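You operate a simulated robot arm through the tools that you are given. There is no shell and no other tool. Be economical: measure what you need, move in short steps, check, and stop when the job is done.

You are at the controls of a simulated robot arm. One attempt, no reset.

JOB
Drain the washer and lift out its basket.
Fine: dial to 0 first; open the yellow drain lever till the water is gone, then shut it; lid and basket end on the clear bench.

Only the result counts: the job must be done as asked and must still hold three seconds after the hand-in. Knocking over, shifting, dropping, spilling or breaking anything else fails it. A push-on lid holds only when it is set on centred and level and pressed home; a screw cap is set on level and turned clockwise until tight.

ROBOT AND FRAMES
A 7-joint arm with a two-finger parallel gripper, fixed in place. Base frame: the origin is at the foot of the arm, x ahead of it, y to its left, z up; the work surface is at about z = 0.872. Units: m, degrees, N and s.
With the tool pointing down near the work surface it reaches from about 0.3 to 0.7 m from the base axis. Its first joint turns from -66.0 to 66.0 degrees. Payload 1.57 kg.
The tool frame sits at the grasp point between the pads (the TCP): z along the fingers, y along the line on which they close. The tips reach 0.03 m beyond it. The gripper opens to 0.11 m. The fingers are 0.024 m wide and 0.012 m thick; the gripper's body (0.048 by 0.112 m) begins 0.078 m behind the TCP.
Orientation is told as [roll, pitch, yaw] about the base's x, y, z axes, in that order, counted from this pose: with the fingers straight down and closing along the base's y, the tool's x points along the base's -x, its y along +y and its z along -z.

CONTROLS
- The arm moves only by the tool move_arm. Its argument "commands" is a list of rows, each a list of 6 numbers: the shift along the tool's x, y, z in m, then the turn, a rotation vector about the tool's x, y, z in rad. In form: [[x, y, z, wx, wy, wz], ...]. A call has 1 to 20 rows; each row shifts and turns the commanded pose from where the row before left it, along the tool's axes as they then stand. "claw" is the gripper command, from -1 (fully open) to 1 (shut), values between in proportion, set as the call begins (left out, the last holds). Rows are played at 5 a second. More than 0.05 m and 8.6 degrees between two rows, or a gripper value outside its range, and nothing of the call is played. Where a pose cannot be reached the arm comes as near as it can. A force on the tool above 40 N (or 10 N above the force at the start of the call, whichever is more), or a blocked arm, ends the call early, and 0.2 s more pass. Each finger travels about 0.108 m/s and halts on what it meets, pressing with about 27 N; the grip force reading is that of the motor and also rises with nothing between the fingers. The clock runs only during rows and for 0.2 s after the last one: add rows that do not move to give the fingers time. The reply holds the time, the measured pose of the TCP, the force on the tool along the base axes, the opening and the grip force, in the units named above and with some noise, and new pictures: "show" is both (left out), scene, wrist or none.
- Cameras (640 x 400 px; columns grow to the right, rows downward): "scene" is fixed at [0.1669, -0.3927, 1.4077]; the picture's right is [0.74, -0.68, 0.00], its down [-0.36, -0.40, -0.84] and it looks along [0.57, 0.62, -0.54] (base axes); focal length 234 px, centre (320, 200). "wrist" rides on the gripper at [-0.036, 0, -0.08] in the tool frame; the picture's right is [0.00, -1.00, 0.00], its down [0.97, 0.00, -0.24] and it looks along [0.24, 0.00, 0.97] (tool axes); focal length 218 px, centre (320, 200).
- pixel_to_xyz(camera, pixels): for up to 12 pixels [column, row] of the newest picture of that camera ("zoom" is the newest enlarged one), the place [x, y, z] in the base frame of the surface seen there, good to about 0.003 m. The clock stands still meanwhile.
- inspect(camera, box): a new picture of the part [left, top, right, bottom] of that camera's present view, enlarged. The clock stands still meanwhile.
- close_job(): hands the job in; it is judged then, once.

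Work in short steps. Measure before you move; look again where a grasp or a placing could have gone wrong, and mend it. You have 80 turns and 150 pictures in all, those below and enlarged ones among them. Open the gripper and draw the arm clear of the work before you hand the job in, unless the task says otherwise; then end with one line.

The tools are called as a command line: name --pt "numbers of a row" for each row, then --argument value for the rest, lists and objects as JSON in quotes. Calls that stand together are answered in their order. move_arm: Moves the arm, as the interface text tells. Its arguments: {"type":"object","properties":{"commands":{"type":"array"},"claw":{"type":"number"},"show":{"type":"string","enum":["both","scene","wrist","none"]}},"required":["commands"]} The other tools are called the same way: pixel_to_xyz (camera, pixels) gives the place of the surface under pixels of a picture; inspect (camera, box) takes an enlarged picture of a part of a camera's view; close_job () hands the job in.

At the start:

```text
time_s: 0.0
position: [0.3727, -0.1215, 1.2751]
tcp_rot: [-0.1, 0.0, 0.0]
wrist_force: [0.4, -0.1, 0.2]
width: 0.1101
grip_force: 0.0
```

scene: 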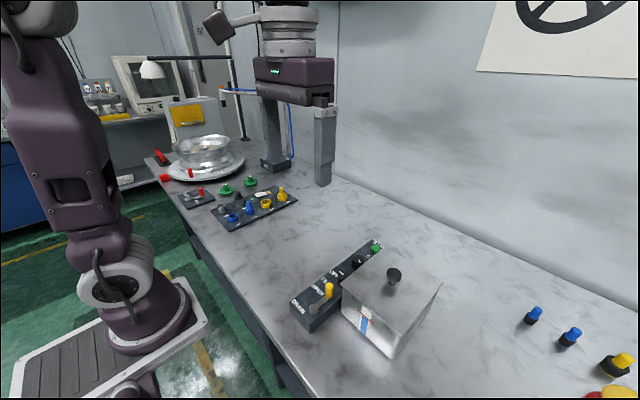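
wrist: 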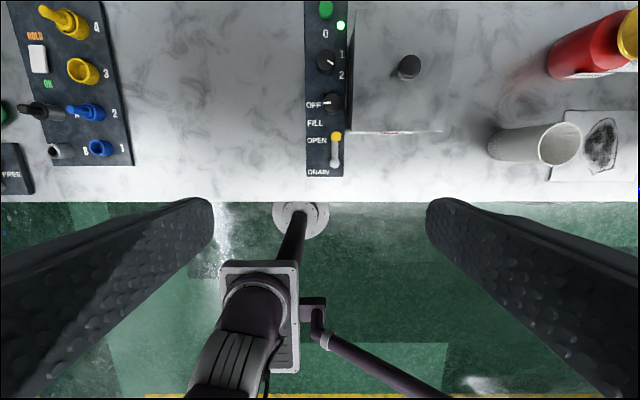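

The washer with its lid knob and side panel is at scene (390,300) and wrist (400,70). I enlarge both views to read the panel.

inspect --camera "scene" --box '[280, 220, 460, 370]'

inspect --camera "wrist" --box '[290, 0, 470, 190]'

pixel_to_xyz --camera "wrist" --pixels '[[326, 62], [331, 102], [336, 136], [335, 160], [409, 66], [355, 130], [443, 130], [447, 15], [362, 15], [400, 100], [340, 26], [326, 8]]'

pixel_to_xyz --camera "scene" --pixels '[[328, 288], [327, 300], [357, 262], [394, 272], [393, 285], [376, 248], [344, 285], [394, 355], [441, 283], [365, 325], [385, 310], [310, 300]]'

```text
2.67 times, centred on (370, 295) of scene
```

zoom: 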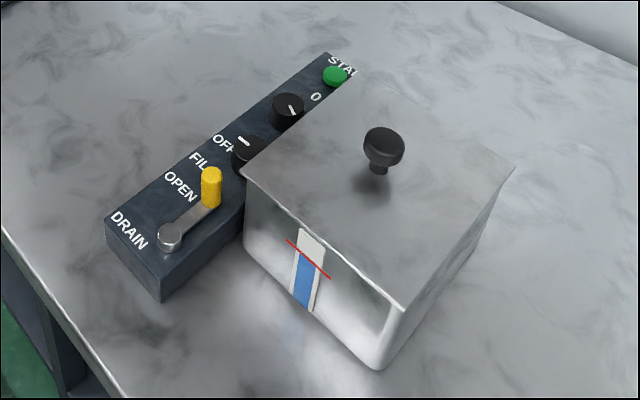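

```text
2.11 times, centred on (380, 95) of wrist
```

zoom: 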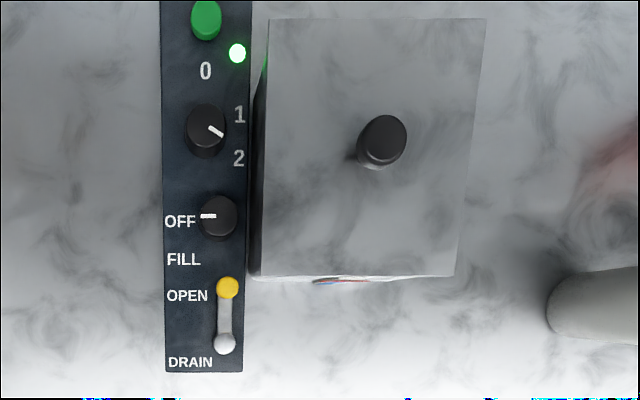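

```text
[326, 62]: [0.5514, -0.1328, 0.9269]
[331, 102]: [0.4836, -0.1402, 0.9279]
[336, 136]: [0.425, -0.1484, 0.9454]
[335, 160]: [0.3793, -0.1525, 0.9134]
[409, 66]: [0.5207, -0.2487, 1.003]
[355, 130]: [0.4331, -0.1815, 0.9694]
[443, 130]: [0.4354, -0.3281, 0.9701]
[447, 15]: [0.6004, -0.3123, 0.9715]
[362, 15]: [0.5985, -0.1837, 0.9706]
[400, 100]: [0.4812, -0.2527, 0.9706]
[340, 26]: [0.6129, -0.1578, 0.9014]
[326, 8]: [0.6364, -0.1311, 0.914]
```

```text
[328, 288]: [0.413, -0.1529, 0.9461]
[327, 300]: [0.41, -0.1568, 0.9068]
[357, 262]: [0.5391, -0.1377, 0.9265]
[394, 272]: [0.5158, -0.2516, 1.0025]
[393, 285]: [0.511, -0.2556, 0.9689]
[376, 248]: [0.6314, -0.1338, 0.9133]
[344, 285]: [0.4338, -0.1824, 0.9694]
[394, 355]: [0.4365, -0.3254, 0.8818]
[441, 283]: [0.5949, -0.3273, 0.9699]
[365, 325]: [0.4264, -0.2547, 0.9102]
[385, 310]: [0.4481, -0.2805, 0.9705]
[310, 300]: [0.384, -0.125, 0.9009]
```

The dial (wrist zoom 207,127) points at 2 and the fill knob is OFF. The lever lies along +x. I move above the panel for a closer look.

move_arm --pt "-0.0262 -0.0031 0.0325 0 0 0" --pt "-0.0262 -0.0031 0.0325 0 0 0" --pt "-0.0262 -0.0031 0.0325 0 0 0" --pt "-0.0262 -0.0031 0.0325 0 0 0" --pt "-0.0262 -0.0031 0.0325 0 0 0" --pt "-0.0262 -0.0031 0.0325 0 0 0" --pt "0 0 0 0 0 0" --show "wrist"

```text
time_s: 1.6
position: [0.5314, -0.1396, 1.0802]
tcp_rot: [-0.1, 0.1, 0.1]
wrist_force: [0.3, 0.5, -1.2]
width: 0.1103
grip_force: 0.1
```

wrist: 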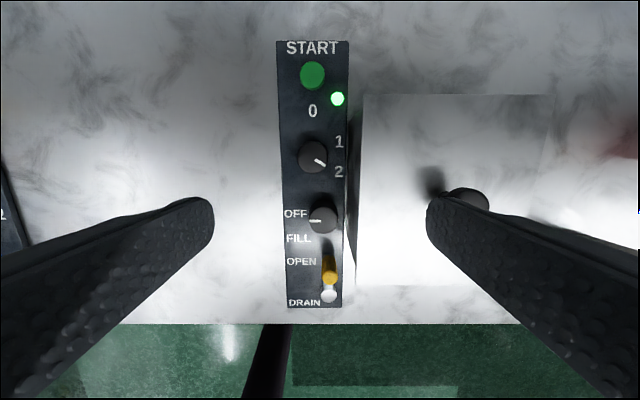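

I enlarge the panel to read the angles and measure the dial and the lever.

inspect --camera "wrist" --box '[260, 80, 380, 320]'

inspect --camera "wrist" --box '[270, 90, 370, 190]'

pixel_to_xyz --camera "wrist" --pixels '[[314, 154], [299, 155], [327, 155], [313, 143], [313, 168], [312, 111], [339, 142], [339, 172], [323, 218], [330, 276], [329, 295], [298, 261]]'

```text
1.67 times, centred on (320, 200) of wrist
```

zoom: 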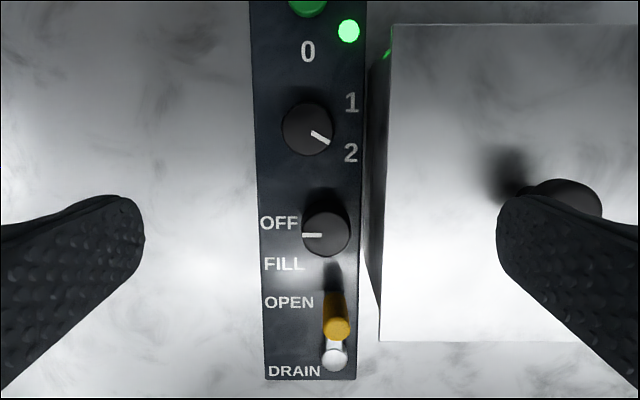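

```text
4.00 times, centred on (320, 140) of wrist
```

zoom: 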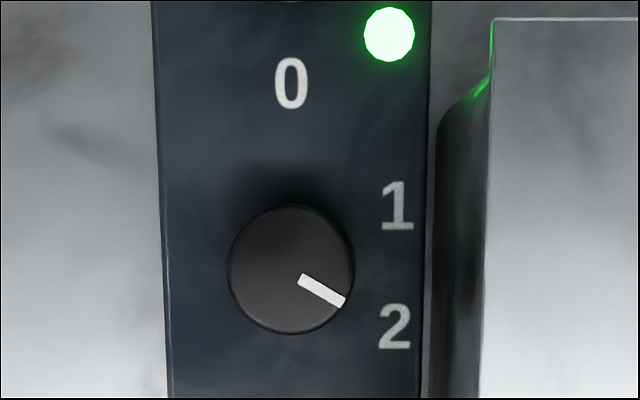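

```text
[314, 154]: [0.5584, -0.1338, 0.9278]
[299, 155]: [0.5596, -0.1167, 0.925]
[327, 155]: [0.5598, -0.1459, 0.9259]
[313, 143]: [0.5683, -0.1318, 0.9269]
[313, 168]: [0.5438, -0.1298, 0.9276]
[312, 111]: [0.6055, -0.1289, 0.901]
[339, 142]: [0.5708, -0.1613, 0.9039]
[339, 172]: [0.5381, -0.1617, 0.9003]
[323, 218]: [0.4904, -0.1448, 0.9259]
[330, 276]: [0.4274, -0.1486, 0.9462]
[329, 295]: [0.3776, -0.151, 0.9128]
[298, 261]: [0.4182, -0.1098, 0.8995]
```

The dial centre is about (0.5565, -0.132), radius 0.015, and it needs 120° counter-clockwise. I centre above it, part-close the fingers and pre-turn to yaw -60.

move_arm --pt "-0.0251 0.0076 0 0 0 0" --pt "0 0 0 0 0 0.131" --pt "0 0 0 0 0 0.131" --pt "0 0 0 0 0 0.131" --pt "0 0 0 0 0 0.131" --pt "0 0 0 0 0 0.131" --pt "0 0 0 0 0 0.131" --pt "0 0 0 0 0 0.131" --pt "0 0 0 0 0 0.131" --pt "0 0 0 0 0 0" --pt "0 0 0 0 0 0" --claw 0.09 --show "both"

```text
time_s: 4.0
position: [0.5553, -0.1314, 1.0799]
tcp_rot: [0.1, -0.1, -60.1]
wrist_force: [0.3, 0.5, -0.6]
width: 0.05
grip_force: 0.1
```

scene: 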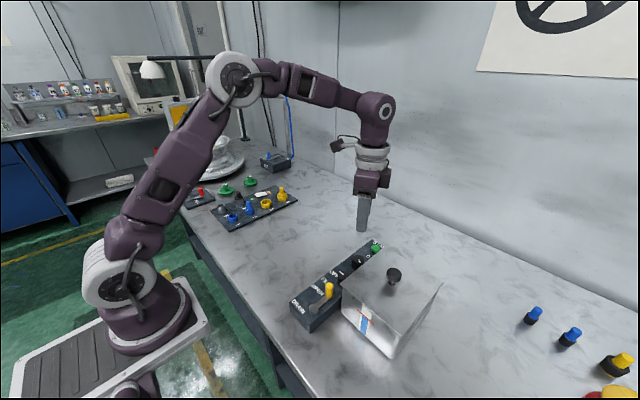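
wrist: 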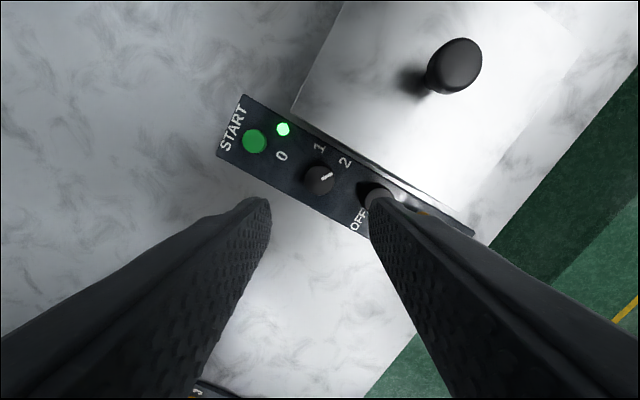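

The dial is at (320,180), midway between the fingers. I go down partway and look.

move_arm --pt "0 0 0.04 0 0 0" --pt "0 0 0.04 0 0 0" --pt "0 0 0.03 0 0 0" --pt "0 0 0 0 0 0" --show "both"

```text
time_s: 5.0
position: [0.5538, -0.1312, 0.9692]
tcp_rot: [0.0, 0.0, -60.1]
wrist_force: [0.3, -0.3, 0.4]
width: 0.0501
grip_force: 0.0
```

scene: 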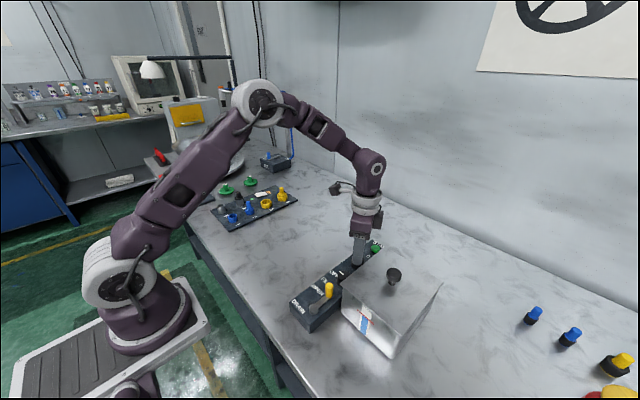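
wrist: 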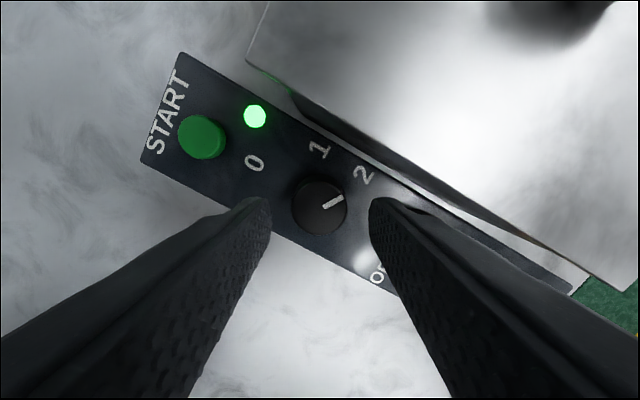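

Clear so far; I re-measure the dial from this closer view.

pixel_to_xyz --camera "wrist" --pixels '[[319, 205], [298, 195], [341, 215], [330, 185], [310, 226], [253, 163], [301, 183], [330, 180]]'

```text
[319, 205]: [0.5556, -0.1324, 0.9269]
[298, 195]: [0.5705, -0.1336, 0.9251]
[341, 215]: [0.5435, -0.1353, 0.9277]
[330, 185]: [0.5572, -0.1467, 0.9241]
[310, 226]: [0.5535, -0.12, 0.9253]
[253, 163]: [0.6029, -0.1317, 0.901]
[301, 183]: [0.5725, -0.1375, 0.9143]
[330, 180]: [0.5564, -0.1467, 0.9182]
```

Centre is about (0.556, -0.1335); I correct, lower to z 0.934 and close on the dial.

move_arm --pt "-0.0031 0.0007 0 0 0 0" --pt "0 0 0.018 0 0 0" --pt "0 0 0.017 0 0 0" --pt "0 0 0 0 0 0" --show "none"

move_arm --pt "0 0 0 0 0 0" --pt "0 0 0 0 0 0" --pt "0 0 0 0 0 0" --claw 1 --show "wrist"

```text
time_s: 6.0
position: [0.5563, -0.1343, 0.9339]
tcp_rot: [0.1, 0.0, -60.1]
wrist_force: [-0.2, -0.3, 0.8]
width: 0.0499
grip_force: 0.0
```

```text
time_s: 6.8
position: [0.5559, -0.1334, 0.9348]
tcp_rot: [0.1, 0.1, -60.1]
wrist_force: [2.7, 1.4, -5.6]
width: 0.0349
grip_force: 42.5
```

wrist: 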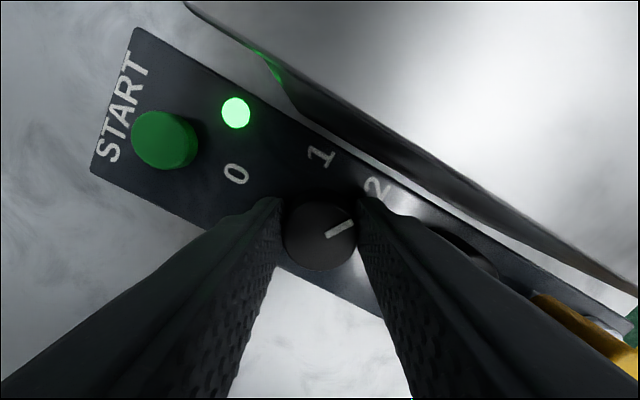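

The dial is gripped (width 0.035). I turn 120° counter-clockwise.

move_arm --pt "0 0 0 0 0 -0.131" --pt "0 0 0 0 0 -0.131" --pt "0 0 0 0 0 -0.131" --pt "0 0 0 0 0 -0.131" --pt "0 0 0 0 0 -0.131" --pt "0 0 0 0 0 -0.131" --pt "0 0 0 0 0 -0.131" --pt "0 0 0 0 0 -0.131" --pt "0 0 0 0 0 -0.131" --pt "0 0 0 0 0 -0.131" --pt "0 0 0 0 0 -0.131" --pt "0 0 0 0 0 -0.131" --pt "0 0 0 0 0 -0.131" --pt "0 0 0 0 0 -0.131" --pt "0 0 0 0 0 -0.131" --pt "0 0 0 0 0 -0.131" --pt "0 0 0 0 0 0" --show "both"

```text
time_s: 10.0
position: [0.5568, -0.1306, 0.9344]
tcp_rot: [0.4, -0.2, 49.2]
wrist_force: [-0.5, 4.6, 4.4]
width: 0.0346
grip_force: 41.8
stopped in row 15: the force on the tool passed its limit (the readings are from after the stop); the commanded pose is now the measured one
```

scene: 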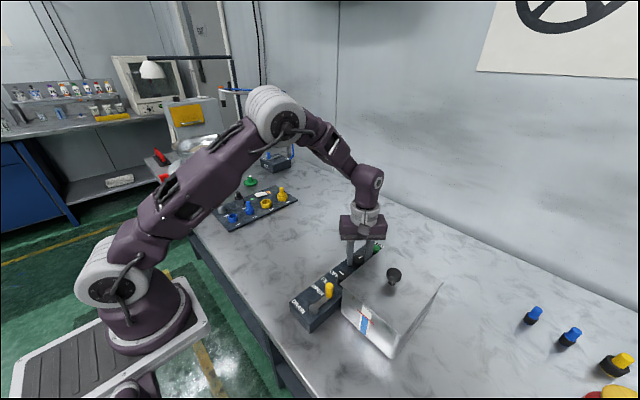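
wrist: 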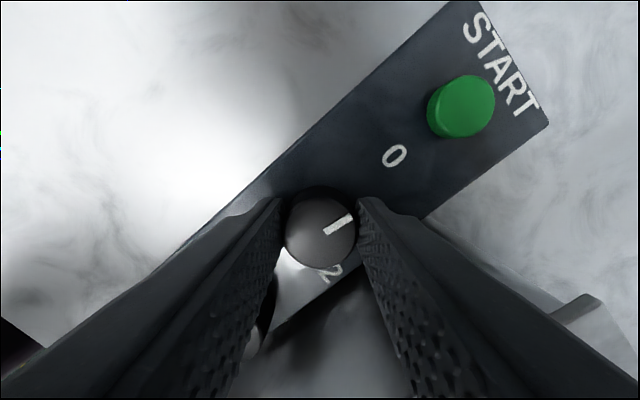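

The dial has turned 109° and a force limit ended the call. I open slightly and look.

move_arm --pt "0 0 0 0 0 0" --pt "0 0 0 0 0 0" --claw 0.09 --show "none"

move_arm --pt "0 0 -0.035 0 0 0" --pt "0 0 -0.035 0 0 0" --pt "0 0 0 0 0 0" --show "wrist"

inspect --camera "wrist" --box '[240, 80, 460, 240]'

```text
time_s: 10.6
position: [0.5557, -0.1308, 0.9337]
tcp_rot: [0.3, -0.2, 49.2]
wrist_force: [-0.4, 0.7, 0.5]
width: 0.0496
grip_force: 0.0
```

```text
time_s: 11.4
position: [0.5563, -0.1304, 1.0041]
tcp_rot: [0.5, -0.2, 49.3]
wrist_force: [0.1, -0.1, -0.4]
width: 0.05
grip_force: 0.0
```

wrist: 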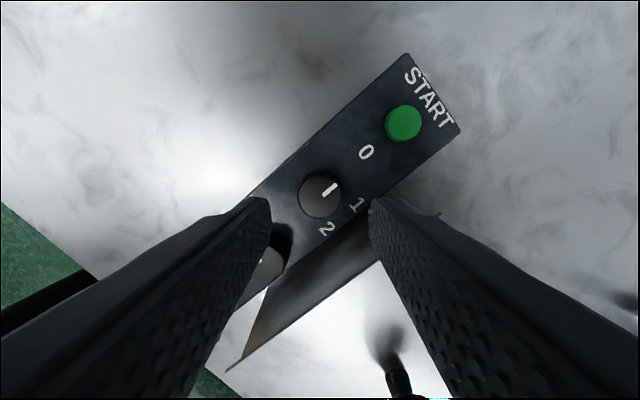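

```text
2.50 times, centred on (350, 160) of wrist
```

zoom: 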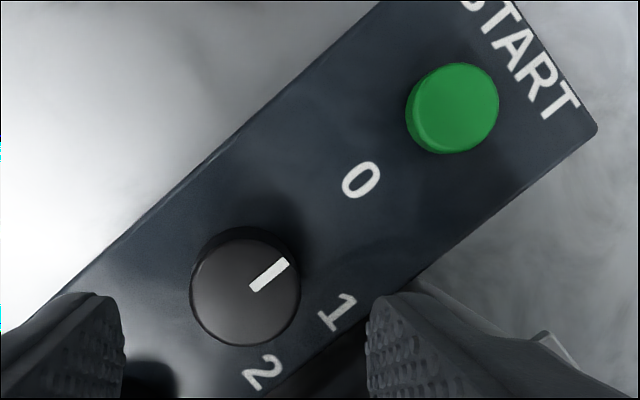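

The light is off and the pointer is a few degrees from 0. I measure it exactly.

pixel_to_xyz --camera "zoom" --pixels '[[254, 285], [286, 262], [245, 288], [362, 180], [455, 105], [60, 302], [370, 20]]'

```text
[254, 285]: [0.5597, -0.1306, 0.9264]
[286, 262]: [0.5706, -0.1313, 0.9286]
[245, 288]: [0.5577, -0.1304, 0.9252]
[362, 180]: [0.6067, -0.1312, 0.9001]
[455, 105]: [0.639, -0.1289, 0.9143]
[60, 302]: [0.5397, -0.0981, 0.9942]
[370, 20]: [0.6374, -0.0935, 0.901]
```

About 5° is left. I re-grip and turn 6° more, to sit squarely on 0.

move_arm --pt "0 0 0.035 0 0 0" --pt "0 0 0.035 0 0 0" --pt "0 0 0 0 0 0" --show "none"

move_arm --pt "0 0 0 0 0 0" --pt "0 0 0 0 0 0" --pt "0 0 0 0 0 -0.05" --pt "0 0 0 0 0 -0.05" --pt "0 0 0 0 0 0" --claw 1 --show "none"

move_arm --pt "0 0 0 0 0 0" --pt "0 0 0 0 0 0" --claw 0.09 --show "none"

move_arm --pt "0 0 -0.04 0 0 0" --pt "0 0 -0.04 0 0 0" --pt "0 0 -0.04 0 0 0" --pt "0 0 0 0 0 0" --show "wrist"

inspect --camera "wrist" --box '[260, 90, 440, 220]'

```text
time_s: 12.2
position: [0.557, -0.1308, 0.9338]
tcp_rot: [0.5, -0.2, 49.3]
wrist_force: [-0.2, 0.0, 0.1]
width: 0.0502
grip_force: 0.1
```

```text
time_s: 13.4
position: [0.5559, -0.1301, 0.9345]
tcp_rot: [0.6, -0.3, 55.0]
wrist_force: [-8.9, 13.9, -0.2]
width: 0.0348
grip_force: 42.0
```

```text
time_s: 14.0
position: [0.5584, -0.1312, 0.9343]
tcp_rot: [0.2, -0.3, 55.1]
wrist_force: [0.7, 0.5, -0.2]
width: 0.0501
grip_force: 0.0
```

```text
time_s: 15.0
position: [0.5566, -0.1292, 1.0542]
tcp_rot: [0.3, -0.2, 55.0]
wrist_force: [0.4, 0.3, -0.2]
width: 0.0502
grip_force: 0.1
```

wrist: 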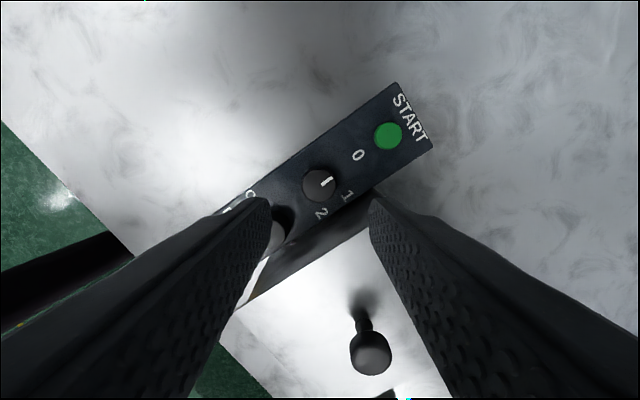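

```text
3.08 times, centred on (350, 155) of wrist
```

zoom: 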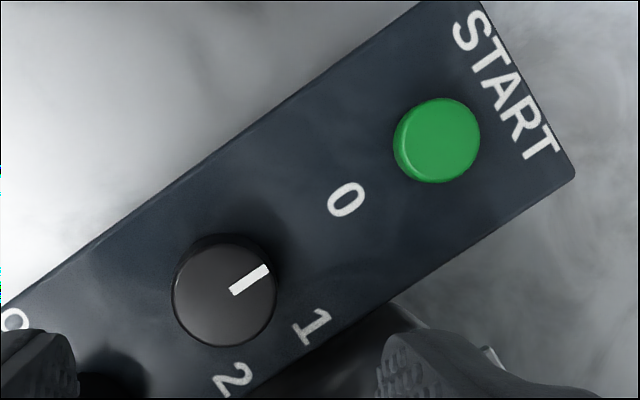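

The dial is on 0 and the light is off. Next I turn back to yaw 0 and move above the lever at about (0.42, -0.15).

move_arm --pt "0 0 0 0 0 0.12" --pt "0 0 0 0 0 0.12" --pt "0 0 0 0 0 0.12" --pt "0 0 0 0 0 0.12" --pt "0 0 0 0 0 0.12" --pt "0 0 0 0 0 0.12" --pt "0 0 0 0 0 0.12" --pt "0 0 0 0 0 0.12" --pt "0.035 -0.005 0 0 0 0" --pt "0.035 -0.005 0 0 0 0" --pt "0.035 -0.005 0 0 0 0" --pt "0.033 -0.005 0 0 0 0" --pt "0 0 0 0 0 0" --claw 0.3 --show "wrist"

inspect --camera "scene" --box '[280, 240, 440, 360]'

```text
time_s: 17.8
position: [0.4182, -0.1517, 1.0551]
tcp_rot: [0.4, 0.1, -0.1]
wrist_force: [-0.1, 0.4, -0.7]
width: 0.0385
grip_force: 0.1
```

wrist: 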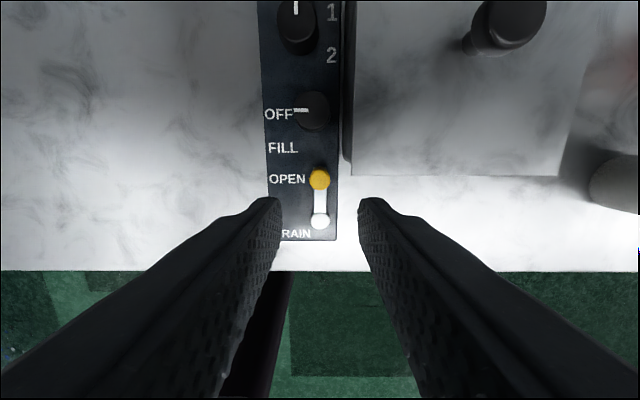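

```text
3.33 times, centred on (360, 300) of scene
```

zoom: 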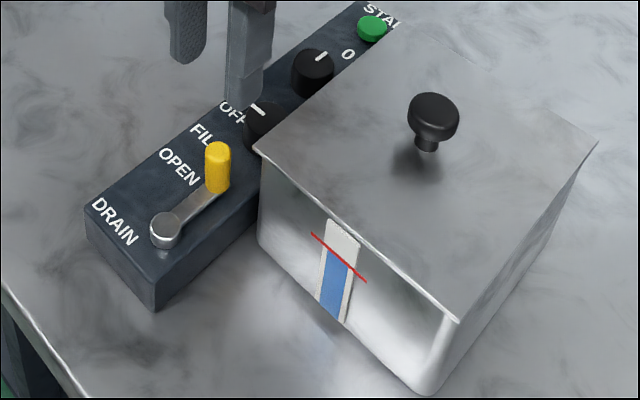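

The gauge still shows water, so the drain is shut now. I measure the peg and the pivot.

pixel_to_xyz --camera "wrist" --pixels '[[319, 179], [310, 180], [329, 180], [319, 188], [320, 222], [312, 222], [329, 222], [320, 205], [345, 170], [285, 180]]'

```text
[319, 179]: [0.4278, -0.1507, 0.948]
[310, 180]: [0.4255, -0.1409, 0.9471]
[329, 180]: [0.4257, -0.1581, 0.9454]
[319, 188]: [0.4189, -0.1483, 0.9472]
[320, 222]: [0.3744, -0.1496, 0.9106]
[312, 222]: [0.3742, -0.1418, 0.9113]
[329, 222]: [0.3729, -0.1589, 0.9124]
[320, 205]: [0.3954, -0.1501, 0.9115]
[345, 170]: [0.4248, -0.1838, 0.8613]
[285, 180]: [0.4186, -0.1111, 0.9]
```

The peg is at (0.426, -0.1495) and the pivot at (0.3745, -0.1505). I lower around the peg, keeping the fingers a bit short of the washer at x 0.418, and grip.

move_arm --pt "0 0.002 0.04 0 0 0" --pt "0 0 0.04 0 0 0" --pt "0 0 0.025 0 0 0" --pt "0 0 0 0 0 0" --show "none"

move_arm --pt "0 0 0 0 0 0" --pt "0 0 0 0 0 0" --claw 1 --show "wrist"

```text
time_s: 18.8
position: [0.4185, -0.1481, 0.9493]
tcp_rot: [0.5, 0.1, -0.1]
wrist_force: [0.8, 0.4, 0.5]
width: 0.0385
grip_force: 0.0
```

```text
time_s: 19.4
position: [0.4185, -0.1484, 0.9495]
tcp_rot: [0.4, 0.0, -0.1]
wrist_force: [1.3, -1.1, -8.5]
width: 0.0184
grip_force: 33.1
```

wrist: 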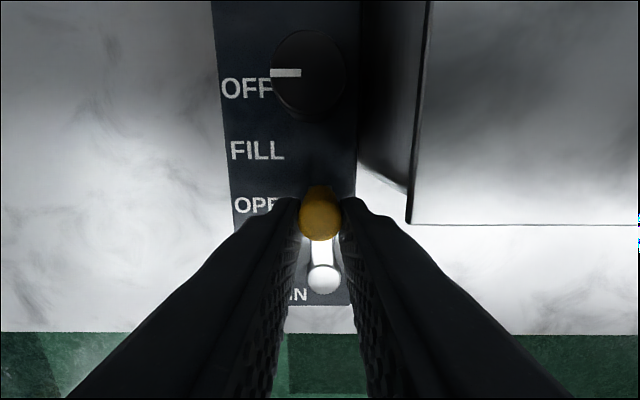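

The peg is held (width 0.018). I swing it counter-clockwise (to +y, toward OPEN) about the pivot by 45°, then check the gauge.

move_arm --pt "0.0004 0.0057 0 0 0 -0.131" --pt "0.0004 0.0057 0 0 0 -0.131" --pt "0.0004 0.0057 0 0 0 -0.131" --pt "0.0004 0.0057 0 0 0 -0.131" --pt "0.0004 0.0057 0 0 0 -0.131" --pt "0.0004 0.0057 0 0 0 -0.131" --pt "0 0 0 0 0 0" --show "wrist"

inspect --camera "scene" --box '[280, 240, 440, 360]'

```text
time_s: 21.0
position: [0.4063, -0.1173, 0.9493]
tcp_rot: [0.5, -0.1, 45.0]
wrist_force: [-8.6, -5.6, -20.2]
width: 0.018
grip_force: 32.7
```

wrist: 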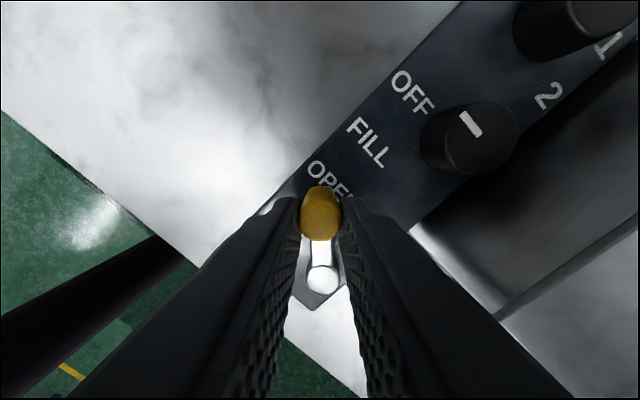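

```text
3.33 times, centred on (360, 300) of scene
```

zoom: 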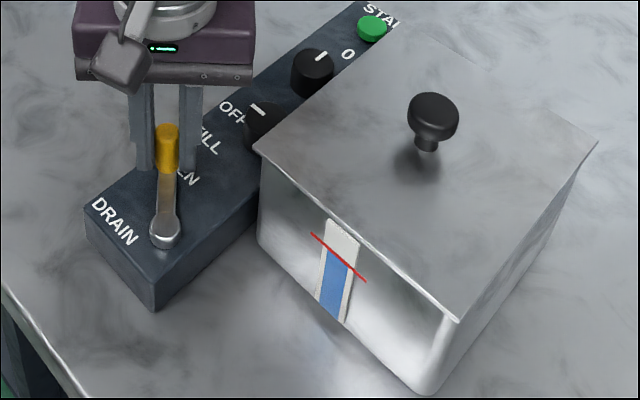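

The lever has turned 45° and points at OPEN. I wait a moment and recheck the level.

move_arm --pt "0 0 0 0 0 0" --pt "0 0 0 0 0 0" --pt "0 0 0 0 0 0" --pt "0 0 0 0 0 0" --pt "0 0 0 0 0 0" --pt "0 0 0 0 0 0" --pt "0 0 0 0 0 0" --pt "0 0 0 0 0 0" --show "none"

inspect --camera "scene" --box '[280, 240, 440, 360]'

```text
time_s: 22.8
position: [0.4068, -0.1192, 0.9498]
tcp_rot: [0.5, -0.1, 45.0]
wrist_force: [-13.1, -13.2, -16.1]
width: 0.0184
grip_force: 32.9
```

```text
3.33 times, centred on (360, 300) of scene
```

zoom: 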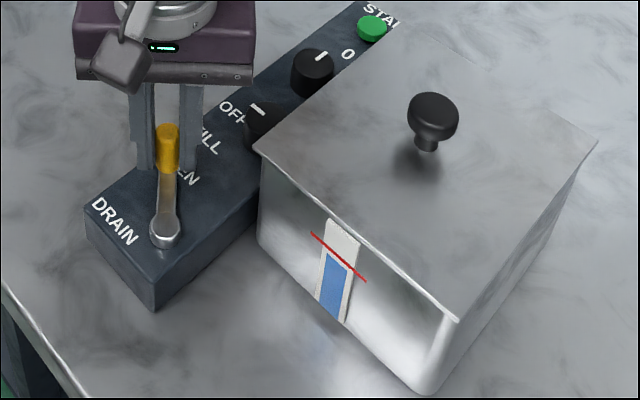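

The level is dropping slightly. I open another 30° for a faster drain, easing slightly toward the pivot to relieve the radial pull.

move_arm --pt "0.0009 0.0057 0 0 0 -0.131" --pt "0.0009 0.0057 0 0 0 -0.131" --pt "0.0009 0.0057 0 0 0 -0.131" --pt "0.0009 0.0057 0 0 0 -0.131" --pt "0 0 0 0 0 0" --pt "0 0 0 0 0 0" --pt "0 0 0 0 0 0" --pt "0 0 0 0 0 0" --pt "0 0 0 0 0 0" --pt "0 0 0 0 0 0" --show "wrist"

inspect --camera "scene" --box '[280, 240, 440, 360]'

```text
time_s: 23.6
position: [0.3981, -0.1107, 0.9519]
tcp_rot: [-0.9, -0.8, 68.8]
wrist_force: [12.4, -10.3, -19.9]
width: 0.0183
grip_force: 32.9
stopped in row 4: the force on the tool passed its limit (the readings are from after the stop); the commanded pose is now the measured one
```

wrist: 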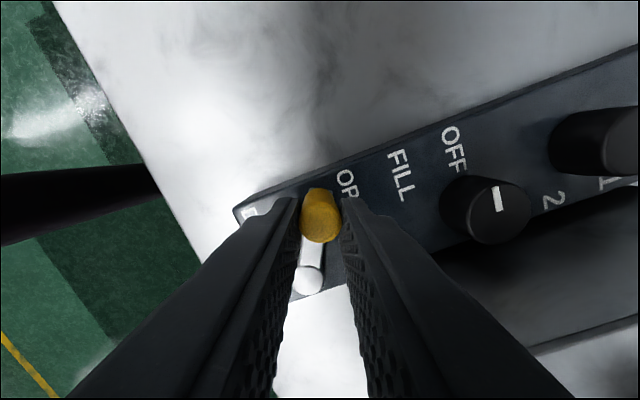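

```text
3.33 times, centred on (360, 300) of scene
```

zoom: 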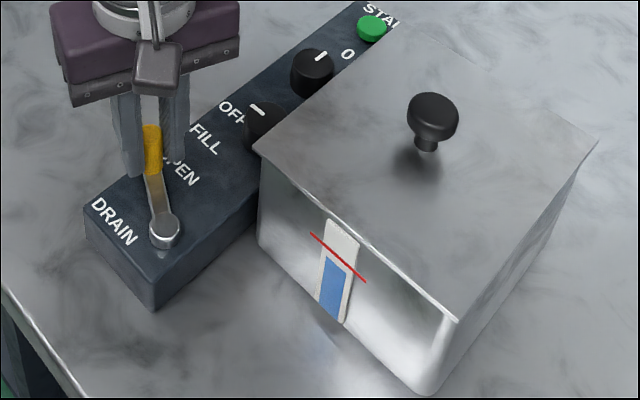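

The lever is at its end stop (about 60°) and the water is falling. I ease the twist and wait.

move_arm --pt "0 0 0 0 0 0.08" --pt "0 0 0 0 0 0" --pt "0 0 0 0 0 0" --pt "0 0 0 0 0 0" --pt "0 0 0 0 0 0" --pt "0 0 0 0 0 0" --pt "0 0 0 0 0 0" --pt "0 0 0 0 0 0" --pt "0 0 0 0 0 0" --pt "0 0 0 0 0 0" --pt "0 0 0 0 0 0" --pt "0 0 0 0 0 0" --pt "0 0 0 0 0 0" --pt "0 0 0 0 0 0" --pt "0 0 0 0 0 0" --pt "0 0 0 0 0 0" --pt "0 0 0 0 0 0" --pt "0 0 0 0 0 0" --pt "0 0 0 0 0 0" --pt "0 0 0 0 0 0" --show "none"

inspect --camera "scene" --box '[280, 240, 440, 360]'

```text
time_s: 27.8
position: [0.398, -0.1106, 0.9521]
tcp_rot: [-0.9, -0.8, 64.2]
wrist_force: [22.9, -5.2, 8.0]
width: 0.0184
grip_force: 32.3
```

```text
3.33 times, centred on (360, 300) of scene
```

zoom: 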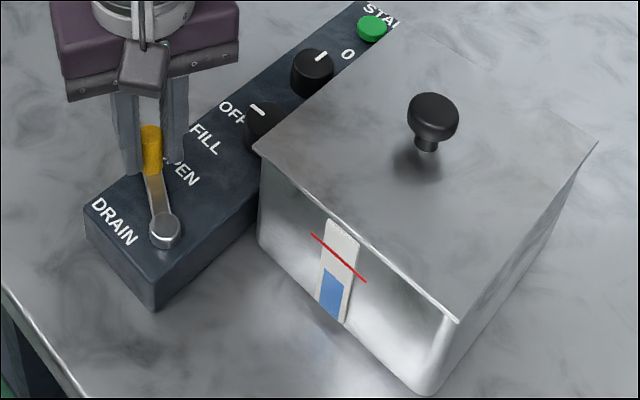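

The level falls about 13 px per 4 s, with about 50 px left. I keep waiting.

move_arm --pt "0 0 0 0 0 0" --pt "0 0 0 0 0 0" --pt "0 0 0 0 0 0" --pt "0 0 0 0 0 0" --pt "0 0 0 0 0 0" --pt "0 0 0 0 0 0" --pt "0 0 0 0 0 0" --pt "0 0 0 0 0 0" --pt "0 0 0 0 0 0" --pt "0 0 0 0 0 0" --pt "0 0 0 0 0 0" --pt "0 0 0 0 0 0" --pt "0 0 0 0 0 0" --pt "0 0 0 0 0 0" --pt "0 0 0 0 0 0" --pt "0 0 0 0 0 0" --pt "0 0 0 0 0 0" --pt "0 0 0 0 0 0" --pt "0 0 0 0 0 0" --pt "0 0 0 0 0 0" --show "none"

move_arm --pt "0 0 0 0 0 0" --pt "0 0 0 0 0 0" --pt "0 0 0 0 0 0" --pt "0 0 0 0 0 0" --pt "0 0 0 0 0 0" --pt "0 0 0 0 0 0" --pt "0 0 0 0 0 0" --pt "0 0 0 0 0 0" --pt "0 0 0 0 0 0" --pt "0 0 0 0 0 0" --pt "0 0 0 0 0 0" --pt "0 0 0 0 0 0" --pt "0 0 0 0 0 0" --pt "0 0 0 0 0 0" --pt "0 0 0 0 0 0" --pt "0 0 0 0 0 0" --pt "0 0 0 0 0 0" --pt "0 0 0 0 0 0" --pt "0 0 0 0 0 0" --pt "0 0 0 0 0 0" --show "none"

move_arm --pt "0 0 0 0 0 0" --pt "0 0 0 0 0 0" --pt "0 0 0 0 0 0" --pt "0 0 0 0 0 0" --pt "0 0 0 0 0 0" --pt "0 0 0 0 0 0" --pt "0 0 0 0 0 0" --pt "0 0 0 0 0 0" --pt "0 0 0 0 0 0" --pt "0 0 0 0 0 0" --pt "0 0 0 0 0 0" --pt "0 0 0 0 0 0" --pt "0 0 0 0 0 0" --pt "0 0 0 0 0 0" --pt "0 0 0 0 0 0" --pt "0 0 0 0 0 0" --pt "0 0 0 0 0 0" --pt "0 0 0 0 0 0" --pt "0 0 0 0 0 0" --pt "0 0 0 0 0 0" --show "none"

inspect --camera "scene" --box '[280, 240, 440, 360]'

```text
time_s: 32.0
position: [0.3962, -0.1106, 0.9521]
tcp_rot: [-0.8, -0.7, 64.2]
wrist_force: [24.2, -8.0, 2.3]
width: 0.0183
grip_force: 32.1
```

```text
time_s: 36.2
position: [0.3979, -0.1098, 0.951]
tcp_rot: [-0.9, -0.7, 64.2]
wrist_force: [23.8, -8.8, 0.9]
width: 0.0181
grip_force: 33.2
```

```text
time_s: 40.4
position: [0.3966, -0.1106, 0.9509]
tcp_rot: [-0.8, -0.7, 64.2]
wrist_force: [23.0, -9.8, -0.8]
width: 0.018
grip_force: 32.7
```

```text
3.33 times, centred on (360, 300) of scene
```

zoom: 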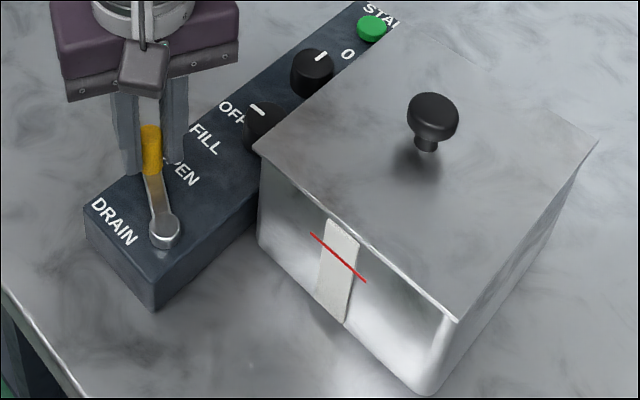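

The gauge shows empty. I wait a little longer for certainty, then swing the lever back clockwise about the pivot.

move_arm --pt "0 0 0 0 0 0" --pt "0 0 0 0 0 0" --pt "0 0 0 0 0 0" --pt "0 0 0 0 0 0" --pt "0 0 0 0 0 0" --pt "0 0 0 0 0 0" --pt "0 0 0 0 0 0" --pt "0 0 0 0 0 0" --pt "0 0 0 0 0 0" --pt "0 0 0 0 0 0" --pt "0 0 0 0 0 0" --pt "0 0 0 0 0 0" --pt "0 0 0 0 0 0" --pt "0 0 0 0 0 0" --pt "0 0 0 0 0 0" --pt "0 0 0 0 0 0" --pt "0 0 0 0 0 0" --pt "0 0 0 0 0 0" --pt "0 0 0 0 0 0" --pt "0 0 0 0 0 0" --show "none"

move_arm --pt "0.0006 -0.0059 0 0 0 0.131" --pt "0.0006 -0.0059 0 0 0 0.131" --pt "0.0006 -0.0059 0 0 0 0.131" --pt "0.0006 -0.0059 0 0 0 0.131" --pt "0.0006 -0.0059 0 0 0 0.131" --pt "0.0006 -0.0059 0 0 0 0.131" --pt "0.0006 -0.0059 0 0 0 0.131" --pt "0 0 0 0 0 0" --show "wrist"

```text
time_s: 44.6
position: [0.3985, -0.1099, 0.9521]
tcp_rot: [-0.8, -0.7, 64.2]
wrist_force: [22.2, -9.6, 0.4]
width: 0.0179
grip_force: 32.1
```

```text
time_s: 46.4
position: [0.4199, -0.1443, 0.9516]
tcp_rot: [0.1, -0.9, 11.4]
wrist_force: [-0.8, -1.1, -9.1]
width: 0.0181
grip_force: 32.4
```

wrist: 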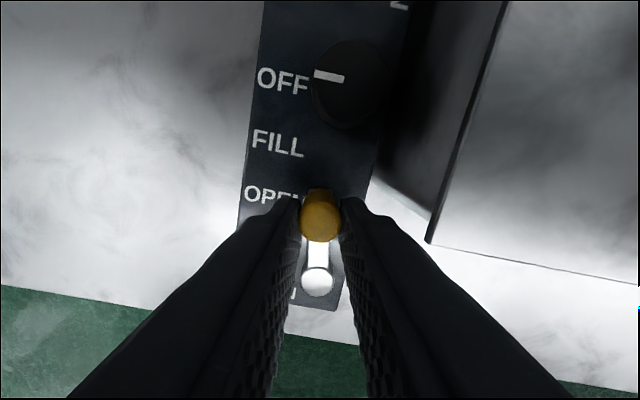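

The lever is nearly back (about 8–10° left). I push it to the closed stop.

move_arm --pt "0.0005 -0.0045 0 0 0 0.1" --pt "0.0003 -0.0045 0 0 0 0.1" --pt "0 -0.001 0 0 0 0" --pt "0 0 0 0 0 0" --show "none"

move_arm --pt "0 0 0 0 0 0" --pt "0 0 -0.01 0 0 0" --pt "0 0 -0.04 0 0 0" --pt "0 0 -0.04 0 0 0" --pt "0 0 0 0 0 0" --claw 0.4 --show "wrist"

inspect --camera "scene" --box '[280, 240, 440, 360]'

```text
time_s: 47.4
position: [0.4195, -0.1515, 0.9522]
tcp_rot: [0.5, -0.9, 0.2]
wrist_force: [-2.2, 24.9, 0.4]
width: 0.0181
grip_force: 32.9
```

```text
time_s: 48.6
position: [0.4194, -0.1539, 1.0424]
tcp_rot: [0.2, -0.9, 0.2]
wrist_force: [0.7, -0.6, 0.4]
width: 0.0333
grip_force: 0.0
```

wrist: 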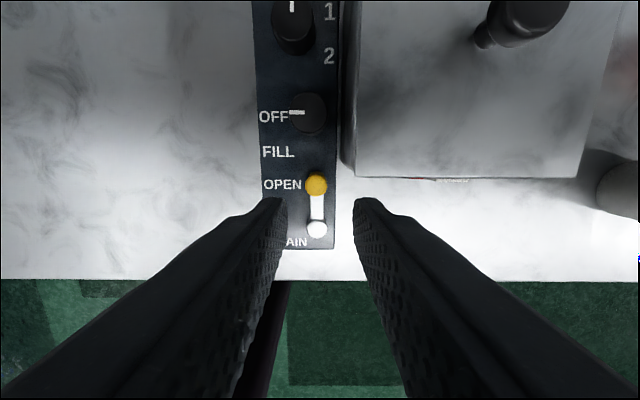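

```text
3.33 times, centred on (360, 300) of scene
```

zoom: 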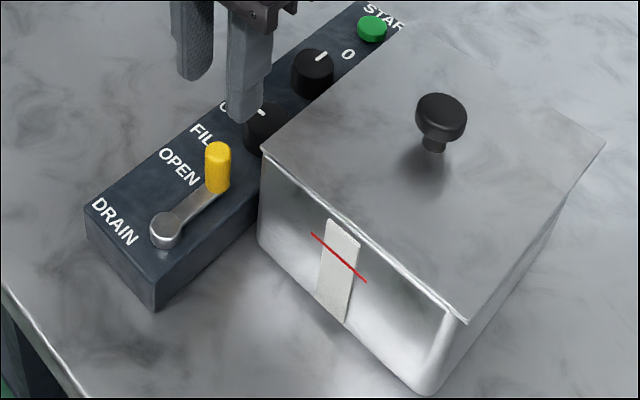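

The lever is back on its original line and the gauge is empty. The lid shifted by about 2 px, and it comes off next. I raise the arm clear and measure the lid knob and the free bench.

move_arm --pt "0 0.02 -0.04 0 0 0" --pt "-0.01 0.02 -0.04 0 0 0" --pt "-0.02 0.02 -0.04 0 0 0" --pt "-0.02 0.02 -0.03 0 0.015 0" --pt "0 0.02 0 0 0 0" --pt "0 0 0 0 0 0" --claw -1

inspect --camera "scene" --box '[120, 100, 440, 300]'

```text
time_s: 50.0
position: [0.4668, -0.0542, 1.1927]
tcp_rot: [0.3, -0.1, 0.2]
wrist_force: [0.4, 0.4, 0.1]
width: 0.1101
grip_force: 0.1
```

scene: 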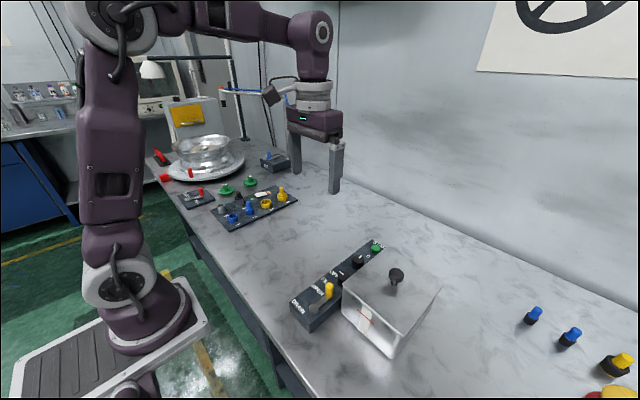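
wrist: 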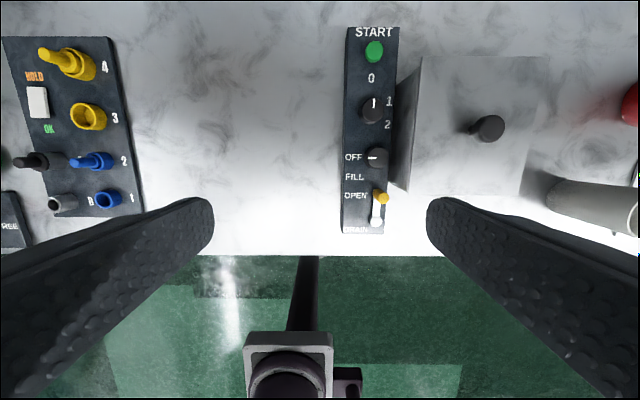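

```text
2.00 times, centred on (280, 200) of scene
```

zoom: 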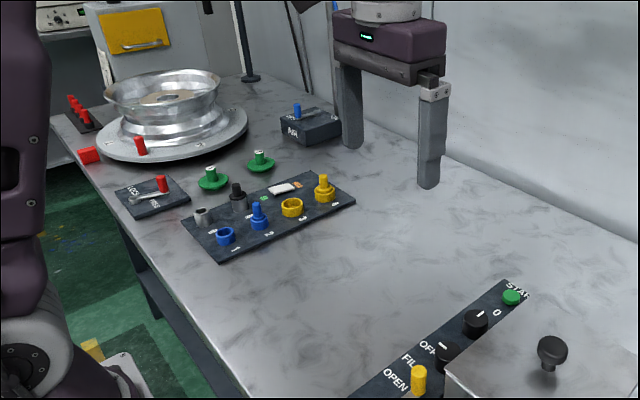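

pixel_to_xyz --camera "wrist" --pixels '[[489, 128], [482, 142], [410, 190], [518, 192], [423, 60], [547, 62], [145, 212], [115, 45], [343, 205], [347, 45], [240, 250], [560, 190]]'

pixel_to_xyz --camera "scene" --pixels '[[396, 275], [393, 289], [344, 287], [402, 335], [441, 284], [388, 275], [405, 275], [299, 200], [265, 172], [535, 315], [570, 340], [288, 260]]'

inspect --camera "wrist" --box '[380, 40, 640, 240]'

```text
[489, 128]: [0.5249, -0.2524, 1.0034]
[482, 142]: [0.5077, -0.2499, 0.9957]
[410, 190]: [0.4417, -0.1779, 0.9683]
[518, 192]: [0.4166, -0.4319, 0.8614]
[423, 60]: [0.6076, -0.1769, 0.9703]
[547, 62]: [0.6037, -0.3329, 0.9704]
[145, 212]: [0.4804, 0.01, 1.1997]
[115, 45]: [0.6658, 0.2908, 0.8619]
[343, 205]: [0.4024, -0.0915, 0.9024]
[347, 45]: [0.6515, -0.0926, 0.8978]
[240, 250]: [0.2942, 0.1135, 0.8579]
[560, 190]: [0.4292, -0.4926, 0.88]
```

```text
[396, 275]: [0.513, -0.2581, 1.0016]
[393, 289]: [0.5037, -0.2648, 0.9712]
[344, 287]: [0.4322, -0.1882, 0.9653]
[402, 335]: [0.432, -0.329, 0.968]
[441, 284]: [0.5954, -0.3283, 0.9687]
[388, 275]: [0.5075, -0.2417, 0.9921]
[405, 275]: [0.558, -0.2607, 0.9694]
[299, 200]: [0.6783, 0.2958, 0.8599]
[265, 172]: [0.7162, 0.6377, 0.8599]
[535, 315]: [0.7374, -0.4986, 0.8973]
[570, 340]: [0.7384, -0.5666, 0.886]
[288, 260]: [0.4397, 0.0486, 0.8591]
```

```text
2.00 times, centred on (510, 140) of wrist
```

zoom: 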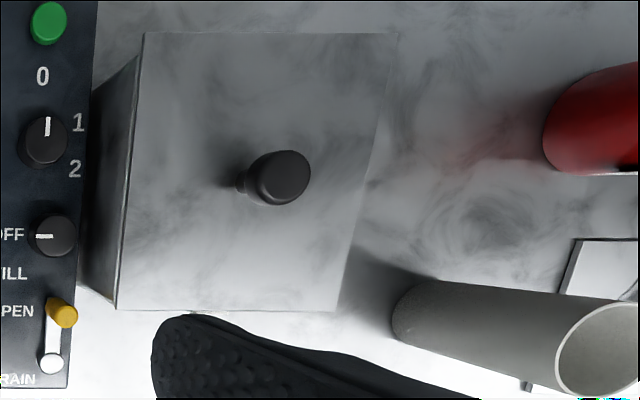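

The knob is at about (0.52, -0.253), top 1.003. The free bench lies between the panels (y -0.08 to 0.2) at z about 0.86. I move above the knob.

move_arm --pt "-0.0106 -0.0399 0.018 0 0 0" --pt "-0.0106 -0.0399 0.018 0 0 0" --pt "-0.0106 -0.0399 0.018 0 0 0" --pt "-0.0106 -0.0399 0.018 0 0 0" --pt "-0.0106 -0.0399 0.018 0 0 0" --pt "0 0 0 0 0 0" --claw 0 --show "wrist"

```text
time_s: 51.4
position: [0.5183, -0.2542, 1.1015]
tcp_rot: [0.4, -0.1, 0.1]
wrist_force: [-0.2, 0.0, -0.8]
width: 0.0552
grip_force: 0.1
```

wrist: 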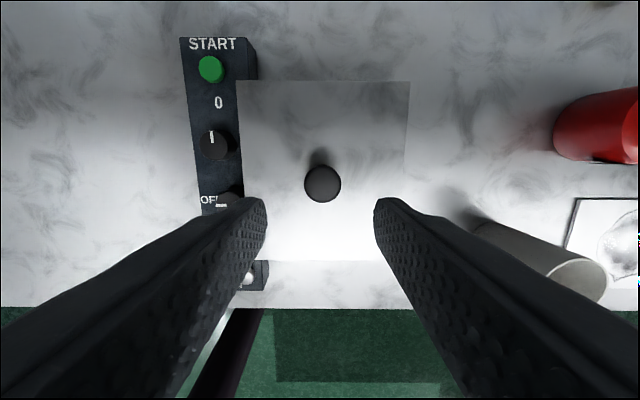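

pixel_to_xyz --camera "wrist" --pixels '[[322, 184], [305, 184], [340, 184], [322, 167], [322, 201], [245, 85], [408, 83], [404, 260], [245, 160]]'

```text
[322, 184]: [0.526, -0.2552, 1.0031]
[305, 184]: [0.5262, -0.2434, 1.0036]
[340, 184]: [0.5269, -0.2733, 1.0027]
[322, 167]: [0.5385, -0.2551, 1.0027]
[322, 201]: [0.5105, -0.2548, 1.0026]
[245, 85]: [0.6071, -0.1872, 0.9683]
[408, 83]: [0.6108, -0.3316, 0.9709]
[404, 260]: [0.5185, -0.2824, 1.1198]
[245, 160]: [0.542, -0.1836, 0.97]
```

The knob centre is (0.525, -0.2565), radius about 0.014. I descend to z 1.005 and grip.

move_arm --pt "-0.0065 -0.002 0.03 0 0 0" --pt "0 0 0.035 0 0 0" --pt "0 0 0.0305 0 0 0" --pt "0 0 0 0 0 0" --show "none"

move_arm --pt "0 0 0 0 0 0" --pt "0 0 0 0 0 0" --pt "0 0 0 0 0 0" --claw 1 --show "wrist"

```text
time_s: 52.4
position: [0.5269, -0.2551, 1.0063]
tcp_rot: [0.3, 0.0, 0.2]
wrist_force: [-0.1, 0.3, -0.9]
width: 0.055
grip_force: 0.0
```

```text
time_s: 53.2
position: [0.5265, -0.2538, 1.0066]
tcp_rot: [0.2, -0.2, 0.2]
wrist_force: [0.0, -0.3, 0.3]
width: 0.0313
grip_force: 26.6
```

wrist: 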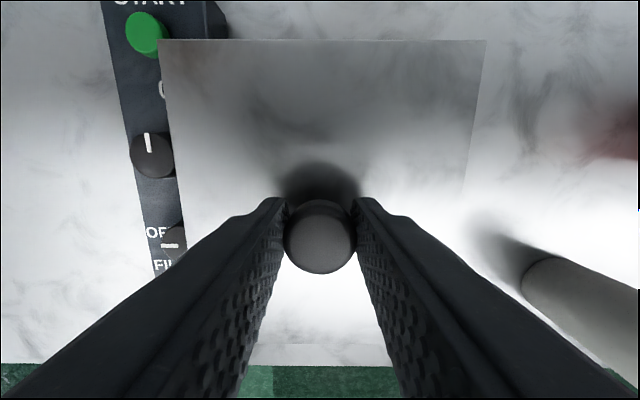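

The knob is held (width 0.031). I lift straight up in small steps.

move_arm --pt "0 0 -0.01 0 0 0" --pt "0 0 -0.01 0 0 0" --pt "0 0 -0.02 0 0 0" --pt "0 0 -0.03 0 0 0" --pt "0 0 -0.03 0 0 0" --pt "0 0 0 0 0 0"

inspect --camera "scene" --box '[310, 210, 490, 370]'

```text
time_s: 54.6
position: [0.5266, -0.2542, 1.106]
tcp_rot: [0.3, -0.1, 0.2]
wrist_force: [-0.3, 0.0, -2.7]
width: 0.0309
grip_force: 26.9
```

scene: 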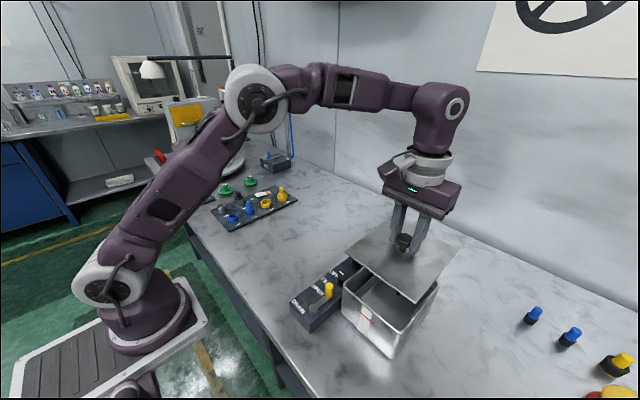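
wrist: 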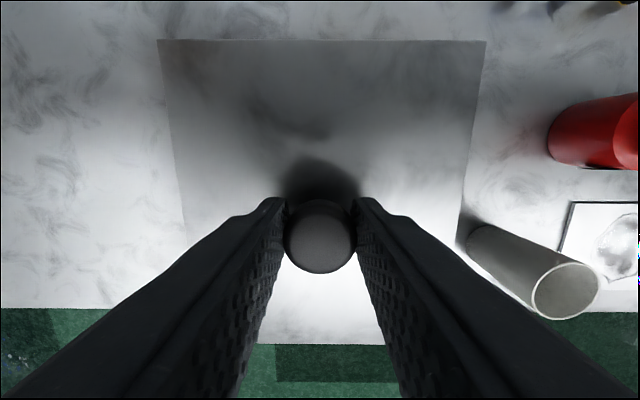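

```text
2.50 times, centred on (400, 290) of scene
```

zoom: 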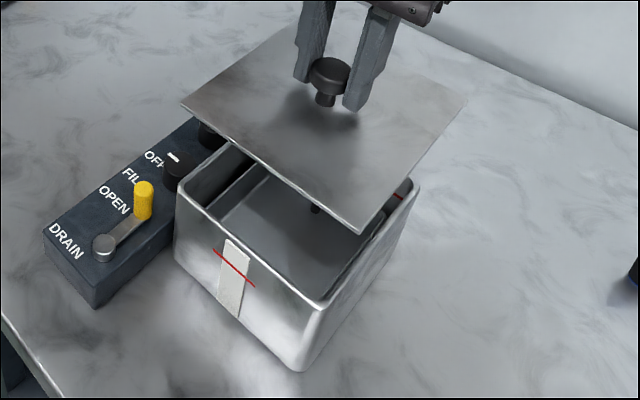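

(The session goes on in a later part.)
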